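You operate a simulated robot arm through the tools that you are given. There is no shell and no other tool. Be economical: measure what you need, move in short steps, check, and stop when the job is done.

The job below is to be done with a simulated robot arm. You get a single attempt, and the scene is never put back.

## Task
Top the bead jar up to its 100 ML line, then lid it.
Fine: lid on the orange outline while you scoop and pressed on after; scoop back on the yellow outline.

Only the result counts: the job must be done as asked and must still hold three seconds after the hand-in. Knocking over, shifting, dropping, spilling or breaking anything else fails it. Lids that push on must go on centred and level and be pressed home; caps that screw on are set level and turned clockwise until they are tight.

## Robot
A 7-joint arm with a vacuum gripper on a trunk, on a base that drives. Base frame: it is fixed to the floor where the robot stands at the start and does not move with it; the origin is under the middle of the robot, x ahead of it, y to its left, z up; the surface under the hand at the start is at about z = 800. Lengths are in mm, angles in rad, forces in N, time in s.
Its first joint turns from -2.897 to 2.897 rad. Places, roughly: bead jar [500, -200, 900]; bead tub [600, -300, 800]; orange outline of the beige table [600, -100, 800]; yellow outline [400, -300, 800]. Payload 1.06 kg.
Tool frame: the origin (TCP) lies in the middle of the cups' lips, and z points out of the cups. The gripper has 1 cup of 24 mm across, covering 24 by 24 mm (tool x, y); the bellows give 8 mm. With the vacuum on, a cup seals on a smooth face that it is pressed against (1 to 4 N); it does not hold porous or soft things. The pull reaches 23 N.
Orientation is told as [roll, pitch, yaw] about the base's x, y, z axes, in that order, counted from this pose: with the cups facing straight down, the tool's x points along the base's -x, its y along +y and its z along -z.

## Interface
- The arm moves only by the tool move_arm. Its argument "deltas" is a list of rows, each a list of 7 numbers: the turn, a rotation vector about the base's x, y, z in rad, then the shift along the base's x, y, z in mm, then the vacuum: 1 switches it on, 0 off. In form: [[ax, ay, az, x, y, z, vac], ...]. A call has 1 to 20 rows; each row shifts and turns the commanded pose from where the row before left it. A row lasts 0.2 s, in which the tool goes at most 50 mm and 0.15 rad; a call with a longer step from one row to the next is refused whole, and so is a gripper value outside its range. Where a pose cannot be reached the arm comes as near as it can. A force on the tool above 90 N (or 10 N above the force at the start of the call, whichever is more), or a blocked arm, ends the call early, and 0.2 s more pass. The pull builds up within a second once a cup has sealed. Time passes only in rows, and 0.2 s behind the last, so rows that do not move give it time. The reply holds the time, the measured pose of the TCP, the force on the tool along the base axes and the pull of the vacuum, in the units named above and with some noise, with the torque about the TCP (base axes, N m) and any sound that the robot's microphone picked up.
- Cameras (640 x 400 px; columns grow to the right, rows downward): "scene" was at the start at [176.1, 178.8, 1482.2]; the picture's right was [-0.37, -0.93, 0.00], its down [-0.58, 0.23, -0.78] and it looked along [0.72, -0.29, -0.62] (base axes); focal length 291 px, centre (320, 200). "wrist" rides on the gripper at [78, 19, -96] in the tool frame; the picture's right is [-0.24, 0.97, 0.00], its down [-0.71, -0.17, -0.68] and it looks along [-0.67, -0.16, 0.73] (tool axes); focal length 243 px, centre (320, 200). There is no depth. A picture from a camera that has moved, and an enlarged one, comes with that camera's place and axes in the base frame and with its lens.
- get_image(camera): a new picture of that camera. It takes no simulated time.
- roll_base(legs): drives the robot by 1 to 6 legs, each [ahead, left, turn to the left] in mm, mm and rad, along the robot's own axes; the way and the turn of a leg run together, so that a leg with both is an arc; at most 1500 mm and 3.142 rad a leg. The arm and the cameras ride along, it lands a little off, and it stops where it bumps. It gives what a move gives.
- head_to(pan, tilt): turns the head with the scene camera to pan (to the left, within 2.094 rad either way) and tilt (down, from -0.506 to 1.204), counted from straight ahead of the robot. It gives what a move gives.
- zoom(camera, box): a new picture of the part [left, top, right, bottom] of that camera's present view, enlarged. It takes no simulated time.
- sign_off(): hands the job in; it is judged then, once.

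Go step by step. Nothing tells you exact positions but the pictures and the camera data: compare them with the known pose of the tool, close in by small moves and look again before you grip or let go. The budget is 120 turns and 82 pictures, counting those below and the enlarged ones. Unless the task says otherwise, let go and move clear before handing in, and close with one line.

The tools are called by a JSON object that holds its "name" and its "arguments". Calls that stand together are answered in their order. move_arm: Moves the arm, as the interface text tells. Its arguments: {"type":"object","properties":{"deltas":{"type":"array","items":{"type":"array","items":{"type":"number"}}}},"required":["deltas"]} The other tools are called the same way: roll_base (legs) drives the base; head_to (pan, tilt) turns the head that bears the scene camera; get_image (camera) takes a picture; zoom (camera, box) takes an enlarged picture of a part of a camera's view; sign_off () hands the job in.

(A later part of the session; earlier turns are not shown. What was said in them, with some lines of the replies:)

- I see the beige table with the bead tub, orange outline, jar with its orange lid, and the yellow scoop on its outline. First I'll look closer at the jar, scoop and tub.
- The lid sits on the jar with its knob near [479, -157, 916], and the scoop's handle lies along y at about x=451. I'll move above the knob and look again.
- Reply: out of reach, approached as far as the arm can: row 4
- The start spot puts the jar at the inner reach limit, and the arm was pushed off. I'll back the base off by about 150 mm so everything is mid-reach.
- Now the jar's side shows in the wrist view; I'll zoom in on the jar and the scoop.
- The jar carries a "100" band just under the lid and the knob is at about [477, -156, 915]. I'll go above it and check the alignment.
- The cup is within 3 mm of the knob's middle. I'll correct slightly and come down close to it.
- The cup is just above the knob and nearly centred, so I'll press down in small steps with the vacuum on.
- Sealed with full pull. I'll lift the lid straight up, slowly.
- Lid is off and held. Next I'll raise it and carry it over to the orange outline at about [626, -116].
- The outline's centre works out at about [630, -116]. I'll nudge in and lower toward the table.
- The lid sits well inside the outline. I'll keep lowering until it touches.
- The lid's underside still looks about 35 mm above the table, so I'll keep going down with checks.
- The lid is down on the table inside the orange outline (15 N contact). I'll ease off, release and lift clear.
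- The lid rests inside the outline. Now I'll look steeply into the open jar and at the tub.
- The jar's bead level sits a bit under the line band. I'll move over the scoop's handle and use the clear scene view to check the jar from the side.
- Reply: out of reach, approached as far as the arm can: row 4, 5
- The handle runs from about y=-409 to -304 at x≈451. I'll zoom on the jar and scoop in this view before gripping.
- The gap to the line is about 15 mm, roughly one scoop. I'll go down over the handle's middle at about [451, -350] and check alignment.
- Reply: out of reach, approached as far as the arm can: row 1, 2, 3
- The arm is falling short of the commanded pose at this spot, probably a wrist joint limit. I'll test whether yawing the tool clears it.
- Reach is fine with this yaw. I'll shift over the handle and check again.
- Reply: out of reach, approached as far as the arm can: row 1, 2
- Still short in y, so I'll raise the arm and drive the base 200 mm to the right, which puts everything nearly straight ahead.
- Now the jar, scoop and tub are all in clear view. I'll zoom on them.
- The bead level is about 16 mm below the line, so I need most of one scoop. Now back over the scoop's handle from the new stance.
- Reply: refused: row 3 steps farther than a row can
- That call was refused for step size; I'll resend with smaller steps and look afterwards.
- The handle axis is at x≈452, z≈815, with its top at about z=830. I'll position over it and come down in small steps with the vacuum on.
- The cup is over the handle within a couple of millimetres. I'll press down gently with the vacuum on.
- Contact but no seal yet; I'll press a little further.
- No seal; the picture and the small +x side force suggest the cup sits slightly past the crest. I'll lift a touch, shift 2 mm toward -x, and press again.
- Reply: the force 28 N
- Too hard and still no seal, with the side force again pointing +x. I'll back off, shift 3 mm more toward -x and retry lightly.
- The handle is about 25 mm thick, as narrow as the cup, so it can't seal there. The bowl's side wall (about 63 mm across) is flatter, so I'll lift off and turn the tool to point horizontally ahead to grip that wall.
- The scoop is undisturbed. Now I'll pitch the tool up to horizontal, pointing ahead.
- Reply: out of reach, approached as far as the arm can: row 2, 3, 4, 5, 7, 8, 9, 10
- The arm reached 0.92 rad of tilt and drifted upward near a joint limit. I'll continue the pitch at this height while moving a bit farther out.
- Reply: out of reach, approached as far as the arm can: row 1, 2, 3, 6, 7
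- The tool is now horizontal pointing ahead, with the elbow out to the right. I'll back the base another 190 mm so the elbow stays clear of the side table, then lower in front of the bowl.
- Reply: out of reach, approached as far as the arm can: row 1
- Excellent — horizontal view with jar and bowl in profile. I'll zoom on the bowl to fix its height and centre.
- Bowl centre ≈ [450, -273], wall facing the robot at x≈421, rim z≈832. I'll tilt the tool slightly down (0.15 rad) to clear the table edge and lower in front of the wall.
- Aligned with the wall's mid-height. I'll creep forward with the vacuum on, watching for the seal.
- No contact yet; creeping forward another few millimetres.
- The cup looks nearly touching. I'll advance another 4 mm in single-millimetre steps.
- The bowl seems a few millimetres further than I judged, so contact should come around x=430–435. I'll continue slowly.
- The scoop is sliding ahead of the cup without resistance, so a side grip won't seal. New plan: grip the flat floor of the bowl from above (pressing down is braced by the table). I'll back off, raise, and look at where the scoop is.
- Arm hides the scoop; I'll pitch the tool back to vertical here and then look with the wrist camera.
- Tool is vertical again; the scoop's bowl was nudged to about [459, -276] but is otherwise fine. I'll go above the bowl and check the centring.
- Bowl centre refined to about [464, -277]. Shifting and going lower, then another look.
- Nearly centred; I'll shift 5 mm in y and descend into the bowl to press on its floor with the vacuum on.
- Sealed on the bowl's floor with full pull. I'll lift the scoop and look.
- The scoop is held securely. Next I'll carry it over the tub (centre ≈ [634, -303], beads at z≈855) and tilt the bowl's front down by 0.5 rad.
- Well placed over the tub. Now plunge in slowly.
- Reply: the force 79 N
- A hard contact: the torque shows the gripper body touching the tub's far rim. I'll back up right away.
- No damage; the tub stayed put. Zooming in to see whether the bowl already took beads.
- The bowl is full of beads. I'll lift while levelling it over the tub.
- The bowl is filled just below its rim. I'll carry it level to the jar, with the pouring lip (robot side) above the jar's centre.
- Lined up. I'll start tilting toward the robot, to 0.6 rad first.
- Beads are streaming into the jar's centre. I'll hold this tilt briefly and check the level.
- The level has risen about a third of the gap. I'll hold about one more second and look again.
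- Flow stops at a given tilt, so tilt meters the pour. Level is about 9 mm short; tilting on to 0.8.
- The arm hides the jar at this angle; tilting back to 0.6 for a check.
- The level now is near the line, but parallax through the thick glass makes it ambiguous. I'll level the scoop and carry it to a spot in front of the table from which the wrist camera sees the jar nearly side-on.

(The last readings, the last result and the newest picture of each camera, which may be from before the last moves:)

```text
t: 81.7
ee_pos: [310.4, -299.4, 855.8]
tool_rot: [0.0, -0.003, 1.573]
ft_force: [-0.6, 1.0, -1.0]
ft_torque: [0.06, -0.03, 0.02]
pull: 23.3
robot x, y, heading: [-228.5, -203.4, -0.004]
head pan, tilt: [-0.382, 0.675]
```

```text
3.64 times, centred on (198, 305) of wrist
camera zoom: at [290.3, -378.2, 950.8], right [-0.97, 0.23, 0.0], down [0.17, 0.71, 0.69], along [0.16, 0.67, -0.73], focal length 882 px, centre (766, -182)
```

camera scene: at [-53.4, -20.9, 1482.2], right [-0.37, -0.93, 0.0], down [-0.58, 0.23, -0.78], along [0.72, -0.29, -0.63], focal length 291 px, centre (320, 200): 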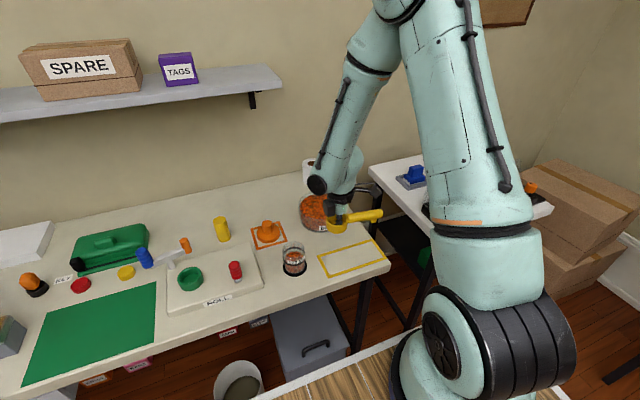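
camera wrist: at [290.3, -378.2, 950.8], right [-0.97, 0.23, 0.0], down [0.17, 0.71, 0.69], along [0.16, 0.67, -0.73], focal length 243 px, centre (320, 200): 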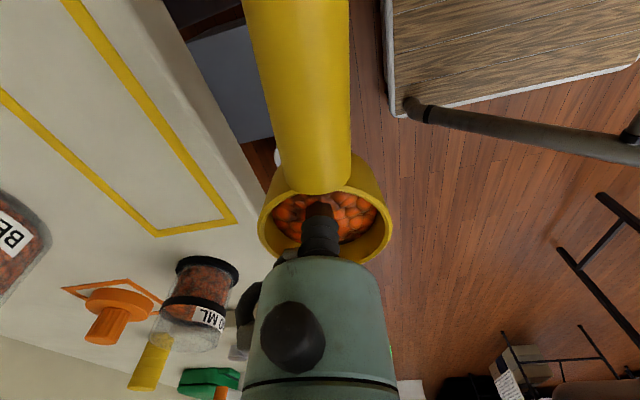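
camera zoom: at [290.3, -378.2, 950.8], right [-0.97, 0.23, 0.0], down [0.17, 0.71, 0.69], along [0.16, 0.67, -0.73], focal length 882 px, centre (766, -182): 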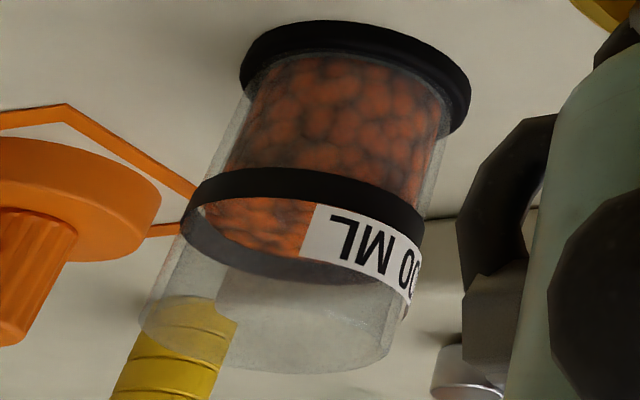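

Side-on, the beads reach about the lower edge of the band, roughly 2–3 mm below its middle. I'll go back and pour a bit more, to 0.9 rad.

{"name": "move_arm", "arguments": {"deltas": [[0, 0, 0, 0, 0, 35, 1], [0, 0, 0, 0, 0, 35, 1], [0, 0, 0, 0, 0, 30, 1], [0, 0, 0, 25, 0, 0, 1], [0, 0, 0, 35, 0, 0, 1], [0, 0, 0, 35, 0, 0, 1], [0, 0, 0, 35, 10, 0, 1], [0, 0, 0, 30, 35, 0, 1], [0, 0, 0, 30, 35, 0, 1], [0, 0, 0, 14, 35, 0, 1], [0, 0, 0, 0, 29, 0, 1], [0, 0, 0, 0, 0, -10, 1], [0, 0, 0, 0, 0, 0, 1]]}}

{"name": "move_arm", "arguments": {"deltas": [[0, -0.13, 0, 0, 0, 0, 1], [0, -0.13, 0, 0, 0, 0, 1], [0, -0.13, 0, 0, 0, 0, 1], [0, -0.13, 0, 0, 0, 0, 1], [0, -0.13, 0, 0, 0, 0, 1], [0, -0.13, 0, 0, 0, 0, 1], [0, -0.11, 0, 0, 0, 0, 1], [0, 0, 0, 0, 0, 0, 1], [0, 0, 0, 0, 0, 0, 1], [0, 0, 0, 0, 0, 0, 1], [0, 0, 0, 0, 0, 0, 1], [0, 0.13, 0, 0, 0, 0, 1], [0, 0.13, 0, 0, 0, 0, 1], [0, 0, 0, 0, 0, 0, 1]]}}

{"name": "zoom", "arguments": {"camera": "scene", "box": [280, 235, 330, 285]}}

```text
t: 84.5
ee_pos: [513.4, -156.4, 945.8]
tool_rot: [-0.001, -0.002, 1.573]
ft_force: [0.3, -0.3, 0.0]
ft_torque: [0.03, -0.02, -0.01]
pull: 22.7
robot x, y, heading: [-232.7, -202.3, 0.001]
head pan, tilt: [-0.382, 0.675]
```

```text
t: 87.5
ee_pos: [513.0, -155.8, 945.6]
tool_rot: [-0.628, -0.002, 1.572]
ft_force: [0.1, -0.2, -1.0]
ft_torque: [0.06, -0.02, 0.01]
pull: 23.0
robot x, y, heading: [-225.2, -197.5, 0.0]
head pan, tilt: [-0.382, 0.675]
```

```text
8.00 times, centred on (305, 260) of scene
camera zoom: at [-53.5, -20.8, 1482.2], right [-0.37, -0.93, 0.0], down [-0.58, 0.23, -0.78], along [0.72, -0.29, -0.62], focal length 2326 px, centre (440, -280)
```

zoom: 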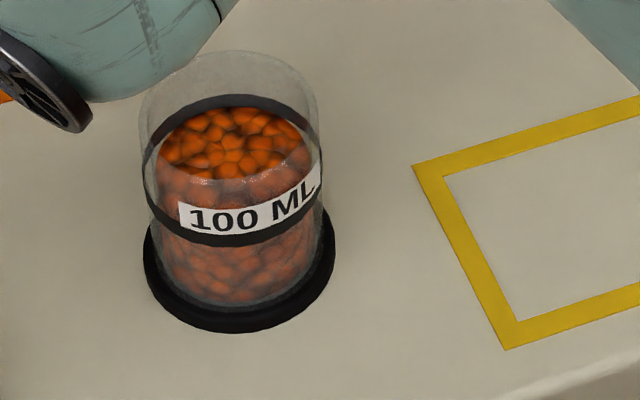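

The beads now just reach the band. I'll level out and double-check from the side-on spot.

{"name": "move_arm", "arguments": {"deltas": [[0, 0.13, 0, 0, 0, 2, 1], [0, 0.13, 0, 0, 0, 2, 1], [0, 0.13, 0, 0, 0, 2, 1], [0, 0.13, 0, 0, 0, 2, 1], [0, 0.108, 0, 0, 0, 2, 1], [0, 0, 0, 0, -30, 0, 1], [0, 0, 0, -15, -35, 0, 1], [0, 0, 0, -30, -35, 0, 1], [0, 0, 0, -30, -35, 0, 1], [0, 0, 0, -35, -9, 0, 1], [0, 0, 0, -35, 0, 0, 1], [0, 0, 0, -35, 0, 0, 1], [0, 0, 0, -23, 0, 0, 1], [0, 0, 0, 0, 0, -35, 1], [0, 0, 0, 0, 0, -35, 1], [0, 0, 0, 0, 0, -30, 1], [0, 0, 0, 0, 0, 0, 1]]}}

{"name": "zoom", "arguments": {"camera": "wrist", "box": [145, 250, 250, 360]}}

```text
t: 91.1
ee_pos: [310.8, -298.6, 855.1]
tool_rot: [-0.002, -0.003, 1.573]
ft_force: [0.5, -0.5, -1.0]
ft_torque: [0.02, -0.02, -0.01]
pull: 22.7
robot x, y, heading: [-230.9, -198.5, -0.004]
head pan, tilt: [-0.382, 0.675]
```

```text
3.64 times, centred on (198, 305) of wrist
camera zoom: at [291.2, -378.0, 951.0], right [-0.97, 0.23, 0.0], down [0.17, 0.71, 0.69], along [0.16, 0.67, -0.73], focal length 882 px, centre (766, -182)
```

zoom: 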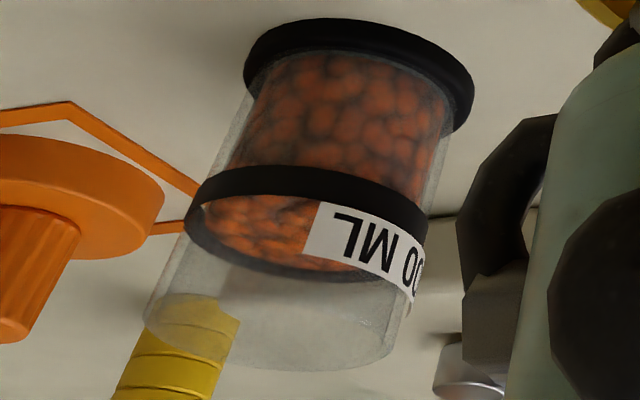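

The level is at the middle of the 100 ML band. Now I'll return the leftover beads to the tub.

{"name": "move_arm", "arguments": {"deltas": [[0, 0, 0, 0, 0, 35, 1], [0, 0, 0, 0, 0, 35, 1], [0, 0, 0, 0, 0, 30, 1], [0, 0, 0, 25, 0, 0, 1], [0, 0, 0, 40, 0, 0, 1], [0, 0, 0, 45, 0, 0, 1], [0, 0, 0, 45, 0, 0, 1], [0, 0, 0, 45, 0, 0, 1], [0, 0, 0, 45, 0, 0, 1], [0, 0, 0, 45, -2, 0, 1], [0, 0, 0, 40, -2, 0, 1], [0, 0, 0, 22, 0, 0, 1], [0, 0, 0, 0, 0, -15, 1], [0, 0, 0, 0, 0, 0, 1]]}}

{"name": "move_arm", "arguments": {"deltas": [[0, -0.13, 0, 0, 0, 0, 1], [0, -0.13, 0, 0, 0, 0, 1], [0, -0.13, 0, 0, 0, 0, 1], [0, -0.13, 0, 0, 0, 0, 1], [0, -0.13, 0, 0, 0, 0, 1], [0, -0.13, 0, 0, 0, 0, 1], [0, -0.13, 0, 0, 0, 0, 1], [0, -0.13, 0, 0, 0, 0, 1], [0, -0.13, 0, 0, 0, 0, 1], [0, -0.13, 0, 0, 0, 0, 1], [0, -0.13, 0, 0, 0, 0, 1], [0, -0.13, 0, 0, 0, 0, 1], [0, 0, 0, 0, 0, 0, 1], [0, 0, 0, 0, 0, 0, 1], [0, 0, 0, 0, 0, 0, 1], [0, 0, 0, 0, 0, 0, 1]]}}

```text
t: 94.1
ee_pos: [662.1, -305.2, 940.6]
tool_rot: [0.0, -0.004, 1.57]
ft_force: [-0.6, -0.3, -0.5]
ft_torque: [0.03, 0.0, 0.04]
pull: 23.0
robot x, y, heading: [-228.9, -201.2, -0.006]
head pan, tilt: [-0.382, 0.675]
```

```text
t: 97.5
ee_pos: [662.4, -305.1, 940.8]
tool_rot: [-1.562, 0.0, 1.575]
ft_force: [-0.5, 0.2, -0.3]
ft_torque: [0.04, -0.02, -0.01]
pull: 22.2
robot x, y, heading: [-231.8, -199.8, -0.002]
head pan, tilt: [-0.382, 0.675]
```

Tilted to horizontal without trouble. I'll go slightly past, then level again and look.

{"name": "move_arm", "arguments": {"deltas": [[0, -0.12, 0, 0, 0, 0, 1], [0, -0.12, 0, 0, 0, 0, 1], [0, 0, 0, 0, 0, 0, 1], [0, 0, 0, 0, 0, 0, 1], [0, 0, 0, 0, 0, 0, 1], [0, 0.14, 0, 0, 0, 0, 1], [0, 0.14, 0, 0, 0, 0, 1], [0, 0.14, 0, 0, 0, 0, 1], [0, 0.14, 0, 0, 0, 0, 1], [0, 0.14, 0, 0, 0, 0, 1], [0, 0.14, 0, 0, 0, 0, 1], [0, 0.14, 0, 0, 0, 0, 1], [0, 0.14, 0, 0, 0, 0, 1], [0, 0.14, 0, 0, 0, 0, 1], [0, 0.14, 0, 0, 0, 0, 1], [0, 0.14, 0, 0, 0, 0, 1], [0, 0.14, 0, 0, 0, 0, 1], [0, 0.12, 0, 0, 0, 0, 1], [0, 0, 0, 0, 0, 0, 1]]}}

{"name": "get_image", "arguments": {"camera": "wrist"}}

```text
t: 101.5
ee_pos: [661.4, -302.9, 940.4]
tool_rot: [0.0, -0.003, 1.572]
ft_force: [0.1, -0.2, -0.5]
ft_torque: [0.01, 0.0, -0.01]
pull: 22.5
robot x, y, heading: [-229.3, -202.8, 0.002]
head pan, tilt: [-0.382, 0.675]
```

```text
6 pictures are left
camera wrist: at [642.3, -382.6, 1036.1], right [-0.97, 0.23, 0.0], down [0.17, 0.71, 0.69], along [0.16, 0.67, -0.73], focal length 243 px, centre (320, 200)
```

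wrist: 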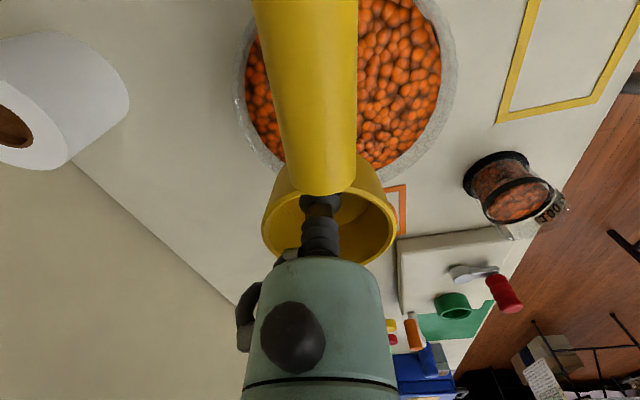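

The scoop is empty and nothing spilled. The yellow outline's right spot for the bowl centre is about [447, -276]; the handle needs about +0.155 rad of yaw to line up. Moving there.

{"name": "move_arm", "arguments": {"deltas": [[0, 0, 0.05, -40, 5, 0, 1], [0, 0, 0.05, -44, 5, 0, 1], [0, 0, 0.055, -44, 5, 0, 1], [0, 0, 0, -44, 6, 0, 1], [0, 0, 0, -42, 6, 0, 1], [0, 0, 0, 0, 0, -40, 1], [0, 0, 0, 0, 0, -40, 1], [0, 0, 0, 0, 0, -20, 1], [0, 0, 0, 0, 0, 0, 1]]}}

{"name": "get_image", "arguments": {"camera": "wrist"}}

```text
t: 103.5
ee_pos: [447.5, -277.1, 839.7]
tool_rot: [-0.003, -0.004, 1.727]
ft_force: [0.2, 0.4, -1.0]
ft_torque: [-0.02, -0.01, -0.04]
pull: 22.9
robot x, y, heading: [-231.2, -196.9, 0.001]
head pan, tilt: [-0.382, 0.675]
```

```text
5 pictures are left
camera wrist: at [440.5, -357.6, 935.8], right [-1.0, 0.08, 0.0], down [0.06, 0.72, 0.69], along [0.06, 0.69, -0.73], focal length 243 px, centre (320, 200)
```

wrist: 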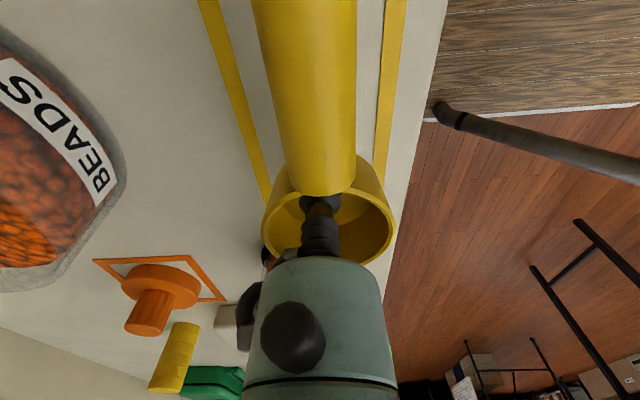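

The scoop sits neatly between the outline's long sides. Lowering to the table.

{"name": "move_arm", "arguments": {"deltas": [[0, 0, 0, 0, 0, -18, 1], [0, 0, 0, 0, 0, -10, 1], [0, 0, 0, 0, 0, -3, 1], [0, 0, 0, 0, 0, -2, 1], [0, 0, 0, 0, 0, 0, 1]]}}

```text
t: 104.7
ee_pos: [446.8, -276.7, 807.7]
tool_rot: [-0.002, -0.003, 1.725]
ft_force: [0.7, -0.6, -0.4]
ft_torque: [0.01, 0.01, 0.0]
pull: 23.0
robot x, y, heading: [-228.2, -203.4, -0.001]
head pan, tilt: [-0.382, 0.675]
```

{"name": "move_arm", "arguments": {"deltas": [[0, 0, 0, 0, 0, -2, 1], [0, 0, 0, 0, 0, -1, 1], [0, 0, 0, 0, 0, 0, 1]]}}

```text
t: 105.5
ee_pos: [448.6, -276.7, 803.5]
tool_rot: [-0.001, -0.004, 1.727]
ft_force: [-0.1, -0.9, 2.6]
ft_torque: [-0.03, 0.02, -0.04]
pull: 23.1
robot x, y, heading: [-229.9, -200.0, -0.006]
head pan, tilt: [-0.382, 0.675]
```

The scoop rests on the table (2.6 N). Releasing, lifting clear and moving over to the lid's knob.

{"name": "move_arm", "arguments": {"deltas": [[0, 0, 0, 0, 0, 1, 0], [0, 0, 0, 0, 0, 0, 0], [0, 0, 0, 0, 0, 0, 0], [0, 0, 0, 0, 0, 0, 0], [0, 0, 0, 0, 0, 3, 0], [0, 0, 0, 0, 0, 10, 0], [0, 0, 0, 0, 0, 30, 0], [0, 0, 0, 0, 0, 45, 0], [0, 0, 0, 0, 0, 45, 0], [0, 0, -0.1, 30, 27, 10, 0], [0, 0, -0.055, 30, 27, 0, 0], [0, 0, 0, 30, 27, 0, 0], [0, 0, 0, 30, 27, 0, 0], [0, 0, 0, 30, 27, 0, 0], [0, 0, 0, 31, 26, 0, 0], [0, 0, 0, 0, 0, -30, 0], [0, 0, 0, 0, 0, -35, 0], [0, 0, 0, 0, 0, 0, 0]]}}

{"name": "get_image", "arguments": {"camera": "wrist"}}

```text
t: 109.3
ee_pos: [628.3, -115.7, 883.3]
tool_rot: [-0.002, -0.003, 1.575]
ft_force: [0.7, -0.2, -0.1]
ft_torque: [0.02, 0.0, -0.01]
pull: 0.0
robot x, y, heading: [-227.8, -196.4, 0.002]
head pan, tilt: [-0.382, 0.675]
```

```text
4 pictures are left
camera wrist: at [609.8, -194.1, 979.3], right [-0.97, 0.23, 0.0], down [0.17, 0.71, 0.69], along [0.16, 0.67, -0.73], focal length 243 px, centre (320, 200)
```

wrist: 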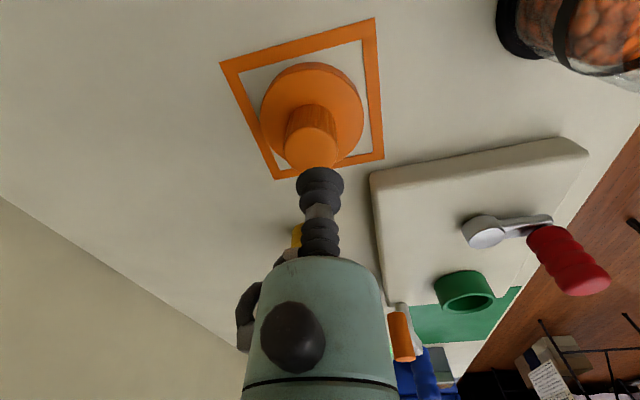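

The knob's centre is about 6 mm further in +x (at ≈634.5), matching both cameras. I'll shift onto it and press down with the vacuum on.

{"name": "move_arm", "arguments": {"deltas": [[0, 0.004, 0, 6, -0.5, -15, 0], [0, 0, 0, 0, 0, -15, 1], [0, 0, 0, 0, 0, -2, 1], [0, 0, 0, 0, 0, -2, 1], [0, 0, 0, 0, 0, 0, 1], [0, 0, 0, 0, 0, 0, 1]]}}

```text
t: 110.7
ee_pos: [635.1, -115.0, 850.1]
tool_rot: [-0.001, -0.004, 1.571]
ft_force: [3.9, 2.5, 12.8]
ft_torque: [-0.04, 0.0, 0.0]
pull: 23.1
robot x, y, heading: [-230.4, -202.1, 0.003]
head pan, tilt: [-0.382, 0.675]
```

Sealed. I'll lift the lid and carry it above the jar.

{"name": "move_arm", "arguments": {"deltas": [[0, 0, 0, 0, 0, 5, 1], [0, 0, 0, 0, 0, 20, 1], [0, 0, 0, 0, 0, 40, 1], [0, 0, 0, 0, 0, 45, 1], [0, 0, 0, 0, 0, 15, 1], [0, 0, 0, -31, -8, 0, 1], [0, 0, 0, -31, -8, 0, 1], [0, 0, 0, -31, -8, 0, 1], [0, 0, 0, -31, -8, 0, 1], [0, 0, 0, -31, -7.5, 0, 1], [0, 0, 0, 0, 0, -25, 1], [0, 0, 0, 0, 0, -15, 1], [0, 0, 0, 0, 0, 0, 1]]}}

{"name": "zoom", "arguments": {"camera": "scene", "box": [265, 195, 345, 285]}}

```text
t: 113.5
ee_pos: [479.9, -155.4, 934.4]
tool_rot: [0.001, -0.004, 1.572]
ft_force: [-0.5, 0.2, -0.9]
ft_torque: [-0.01, 0.0, -0.05]
pull: 23.3
robot x, y, heading: [-232.9, -197.9, -0.002]
head pan, tilt: [-0.382, 0.675]
```

```text
4.44 times, centred on (305, 240) of scene
camera zoom: at [-53.5, -20.9, 1482.2], right [-0.37, -0.93, 0.0], down [-0.58, 0.23, -0.78], along [0.72, -0.29, -0.62], focal length 1292 px, centre (387, 22)
```

zoom: 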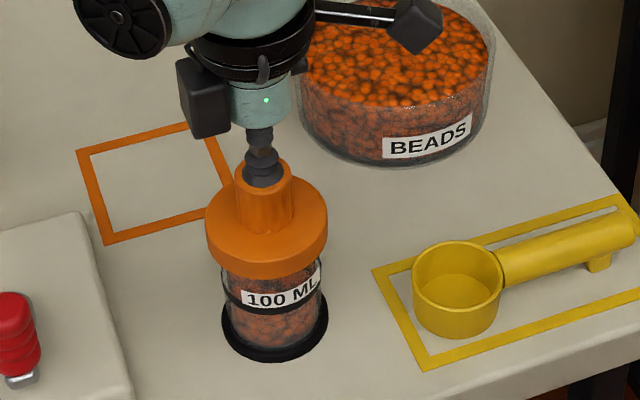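

Lid is over the jar, well lined up, and the scoop lies neatly on its outline. I'll lower the lid onto the jar gently.

{"name": "move_arm", "arguments": {"deltas": [[0, 0.003, 0, 0, 0.8, -6, 1], [0, 0, 0, 0, 0, -6, 1], [0, 0, 0, 0, 0, -2, 1], [0, 0, 0, 0, 0, 0, 1]]}}

{"name": "move_arm", "arguments": {"deltas": [[0, 0, 0, 0, 0, -2, 1], [0, 0, 0, 0, 0, -2, 1], [0, 0, 0, 0, 0, 0, 1]]}}

```text
t: 114.5
ee_pos: [479.9, -155.6, 920.2]
tool_rot: [0.006, -0.005, 1.572]
ft_force: [-1.2, -1.1, 1.2]
ft_torque: [0.0, -0.01, 0.01]
pull: 22.9
robot x, y, heading: [-229.8, -200.0, 0.001]
head pan, tilt: [-0.382, 0.675]
```

```text
t: 115.3
ee_pos: [479.4, -155.9, 916.4]
tool_rot: [0.006, -0.004, 1.571]
ft_force: [-1.4, -4.5, 2.7]
ft_torque: [0.02, -0.02, -0.03]
pull: 23.0
robot x, y, heading: [-228.4, -198.3, 0.003]
head pan, tilt: [-0.382, 0.675]
```

Touching down with a slight side force toward -y; I'll ease 1 mm that way and continue pressing in small steps.

{"name": "move_arm", "arguments": {"deltas": [[0, 0, 0, -0.5, -1.2, 0, 1], [0, 0, 0, 0, 0, -1.5, 1], [0, 0, 0, 0, 0, 0, 1]]}}

{"name": "move_arm", "arguments": {"deltas": [[0, 0, 0, 0, 0, -1.5, 1], [0, 0, 0, 0, 0, 0, 1]]}}

```text
t: 116.1
ee_pos: [479.3, -154.6, 914.7]
tool_rot: [0.004, -0.004, 1.572]
ft_force: [-0.3, -0.2, 2.9]
ft_torque: [0.02, -0.01, -0.05]
pull: 22.5
robot x, y, heading: [-231.3, -200.1, -0.001]
head pan, tilt: [-0.382, 0.675]
```

```text
t: 116.7
ee_pos: [479.9, -156.1, 914.1]
tool_rot: [0.006, -0.004, 1.571]
ft_force: [1.8, 1.8, 3.4]
ft_torque: [-0.04, -0.01, 0.03]
pull: 22.5
robot x, y, heading: [-229.8, -197.3, -0.003]
head pan, tilt: [-0.382, 0.675]
```

Side forces are nearly zero now. Pressing on further.

{"name": "move_arm", "arguments": {"deltas": [[0, 0, 0, 0, 0, -2, 1], [0, 0, 0, 0, 0, 0, 1]]}}

{"name": "move_arm", "arguments": {"deltas": [[0, 0, 0, 0, 0, -2, 1], [0, 0, 0, 0, 0, 0, 1]]}}

{"name": "move_arm", "arguments": {"deltas": [[0, 0, 0, 0, 0, -2, 1], [0, 0, 0, 0, 0, 0, 1]]}}

```text
t: 117.3
ee_pos: [479.7, -156.1, 911.5]
tool_rot: [0.004, -0.003, 1.573]
ft_force: [1.3, 2.1, 13.2]
ft_torque: [-0.06, -0.02, -0.02]
pull: 22.4
robot x, y, heading: [-229.4, -196.5, 0.005]
head pan, tilt: [-0.382, 0.675]
```

```text
t: 117.9
ee_pos: [478.4, -155.5, 909.8]
tool_rot: [0.004, -0.002, 1.571]
ft_force: [1.8, 4.2, 13.1]
ft_torque: [-0.02, -0.06, 0.02]
pull: 22.6
robot x, y, heading: [-232.5, -199.0, 0.003]
head pan, tilt: [-0.382, 0.675]
```

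```text
t: 118.5
ee_pos: [479.6, -155.4, 907.6]
tool_rot: [0.004, -0.004, 1.571]
ft_force: [3.2, 3.0, 13.8]
ft_torque: [-0.03, -0.03, 0.0]
pull: 22.6
robot x, y, heading: [-226.3, -199.9, -0.002]
head pan, tilt: [-0.382, 0.675]
```

A steady 13 N while moving down: the lid is sliding home. Continuing until the force climbs.

{"name": "move_arm", "arguments": {"deltas": [[0, 0, 0, 0, 0, -2, 1], [0, 0, 0, 0, 0, 0, 1]]}}

{"name": "move_arm", "arguments": {"deltas": [[0, 0, 0, 0, 0, -2, 1], [0, 0, 0, 0, 0, 0, 1]]}}

{"name": "move_arm", "arguments": {"deltas": [[0, 0, 0, 0, 0, -1, 1], [0, 0, 0, 0, 0, 0, 1]]}}

```text
t: 119.1
ee_pos: [479.6, -155.6, 906.1]
tool_rot: [0.004, -0.004, 1.572]
ft_force: [0.9, 4.5, 25.3]
ft_torque: [-0.1, -0.08, 0.0]
pull: 22.8
robot x, y, heading: [-231.6, -199.7, -0.002]
head pan, tilt: [-0.382, 0.675]
```

```text
t: 119.7
ee_pos: [479.1, -155.2, 905.2]
tool_rot: [0.002, -0.005, 1.571]
ft_force: [0.0, 3.4, 58.0]
ft_torque: [-0.11, -0.03, 0.03]
pull: 23.0
robot x, y, heading: [-232.5, -198.6, 0.002]
head pan, tilt: [-0.382, 0.675]
```

```text
t: 120.3
ee_pos: [479.3, -156.7, 904.9]
tool_rot: [0.001, -0.005, 1.57]
ft_force: [4.6, 1.7, 72.5]
ft_torque: [-0.12, 0.05, 0.02]
pull: 23.4
robot x, y, heading: [-227.2, -199.2, 0.0]
head pan, tilt: [-0.382, 0.675]
```

The force rose steeply to 72 N with no more travel, so the lid is home. Releasing gently and moving clear.

{"name": "move_arm", "arguments": {"deltas": [[0, 0, 0, 0, 0, 2, 1], [0, 0, 0, 0, 0, 1.5, 0], [0, 0, 0, 0, 0, 0, 0], [0, 0, 0, 0, 0, 0, 0], [0, 0, 0, 0, 0, 0, 0], [0, 0, 0, 0, 0, 4, 0], [0, 0, 0, 0, 0, 15, 0], [0, 0, 0, 0, 0, 40, 0], [0, 0, 0, 0, 0, 45, 0], [0, 0, 0, 0, 0, 45, 0], [0, 0, 0, 0, 0, 0, 0]]}}

{"name": "zoom", "arguments": {"camera": "scene", "box": [265, 195, 345, 285]}}

```text
t: 122.7
ee_pos: [479.4, -156.0, 1055.4]
tool_rot: [0.005, -0.004, 1.572]
ft_force: [0.2, -0.5, 0.2]
ft_torque: [0.01, 0.01, 0.04]
pull: 0.1
robot x, y, heading: [-230.5, -198.9, 0.002]
head pan, tilt: [-0.382, 0.675]
```

```text
4.44 times, centred on (305, 240) of scene
camera zoom: at [-53.3, -20.9, 1482.2], right [-0.37, -0.93, 0.0], down [-0.58, 0.23, -0.78], along [0.72, -0.29, -0.63], focal length 1292 px, centre (387, 22)
```

zoom: 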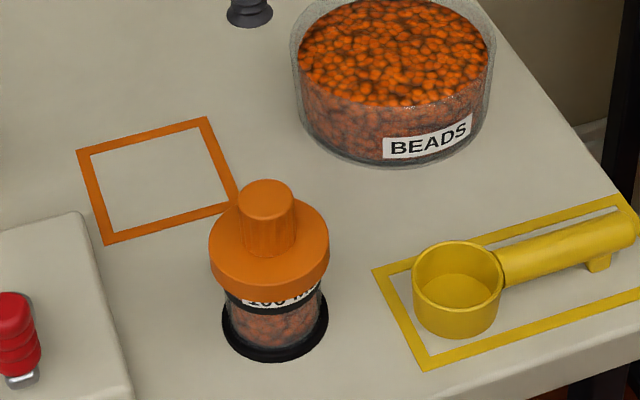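

The lid is level, centred and pressed home. The jar is filled to its line, the scoop is empty on its outline, nothing is spilled, and the arm is clear, so I'm handing in.

{"name": "sign_off", "arguments": {}}

```text
The job is handed in.
```

The bead jar is filled to its 100 ML line and the lid is pressed on. The scoop is back on the yellow outline and nothing was spilled.
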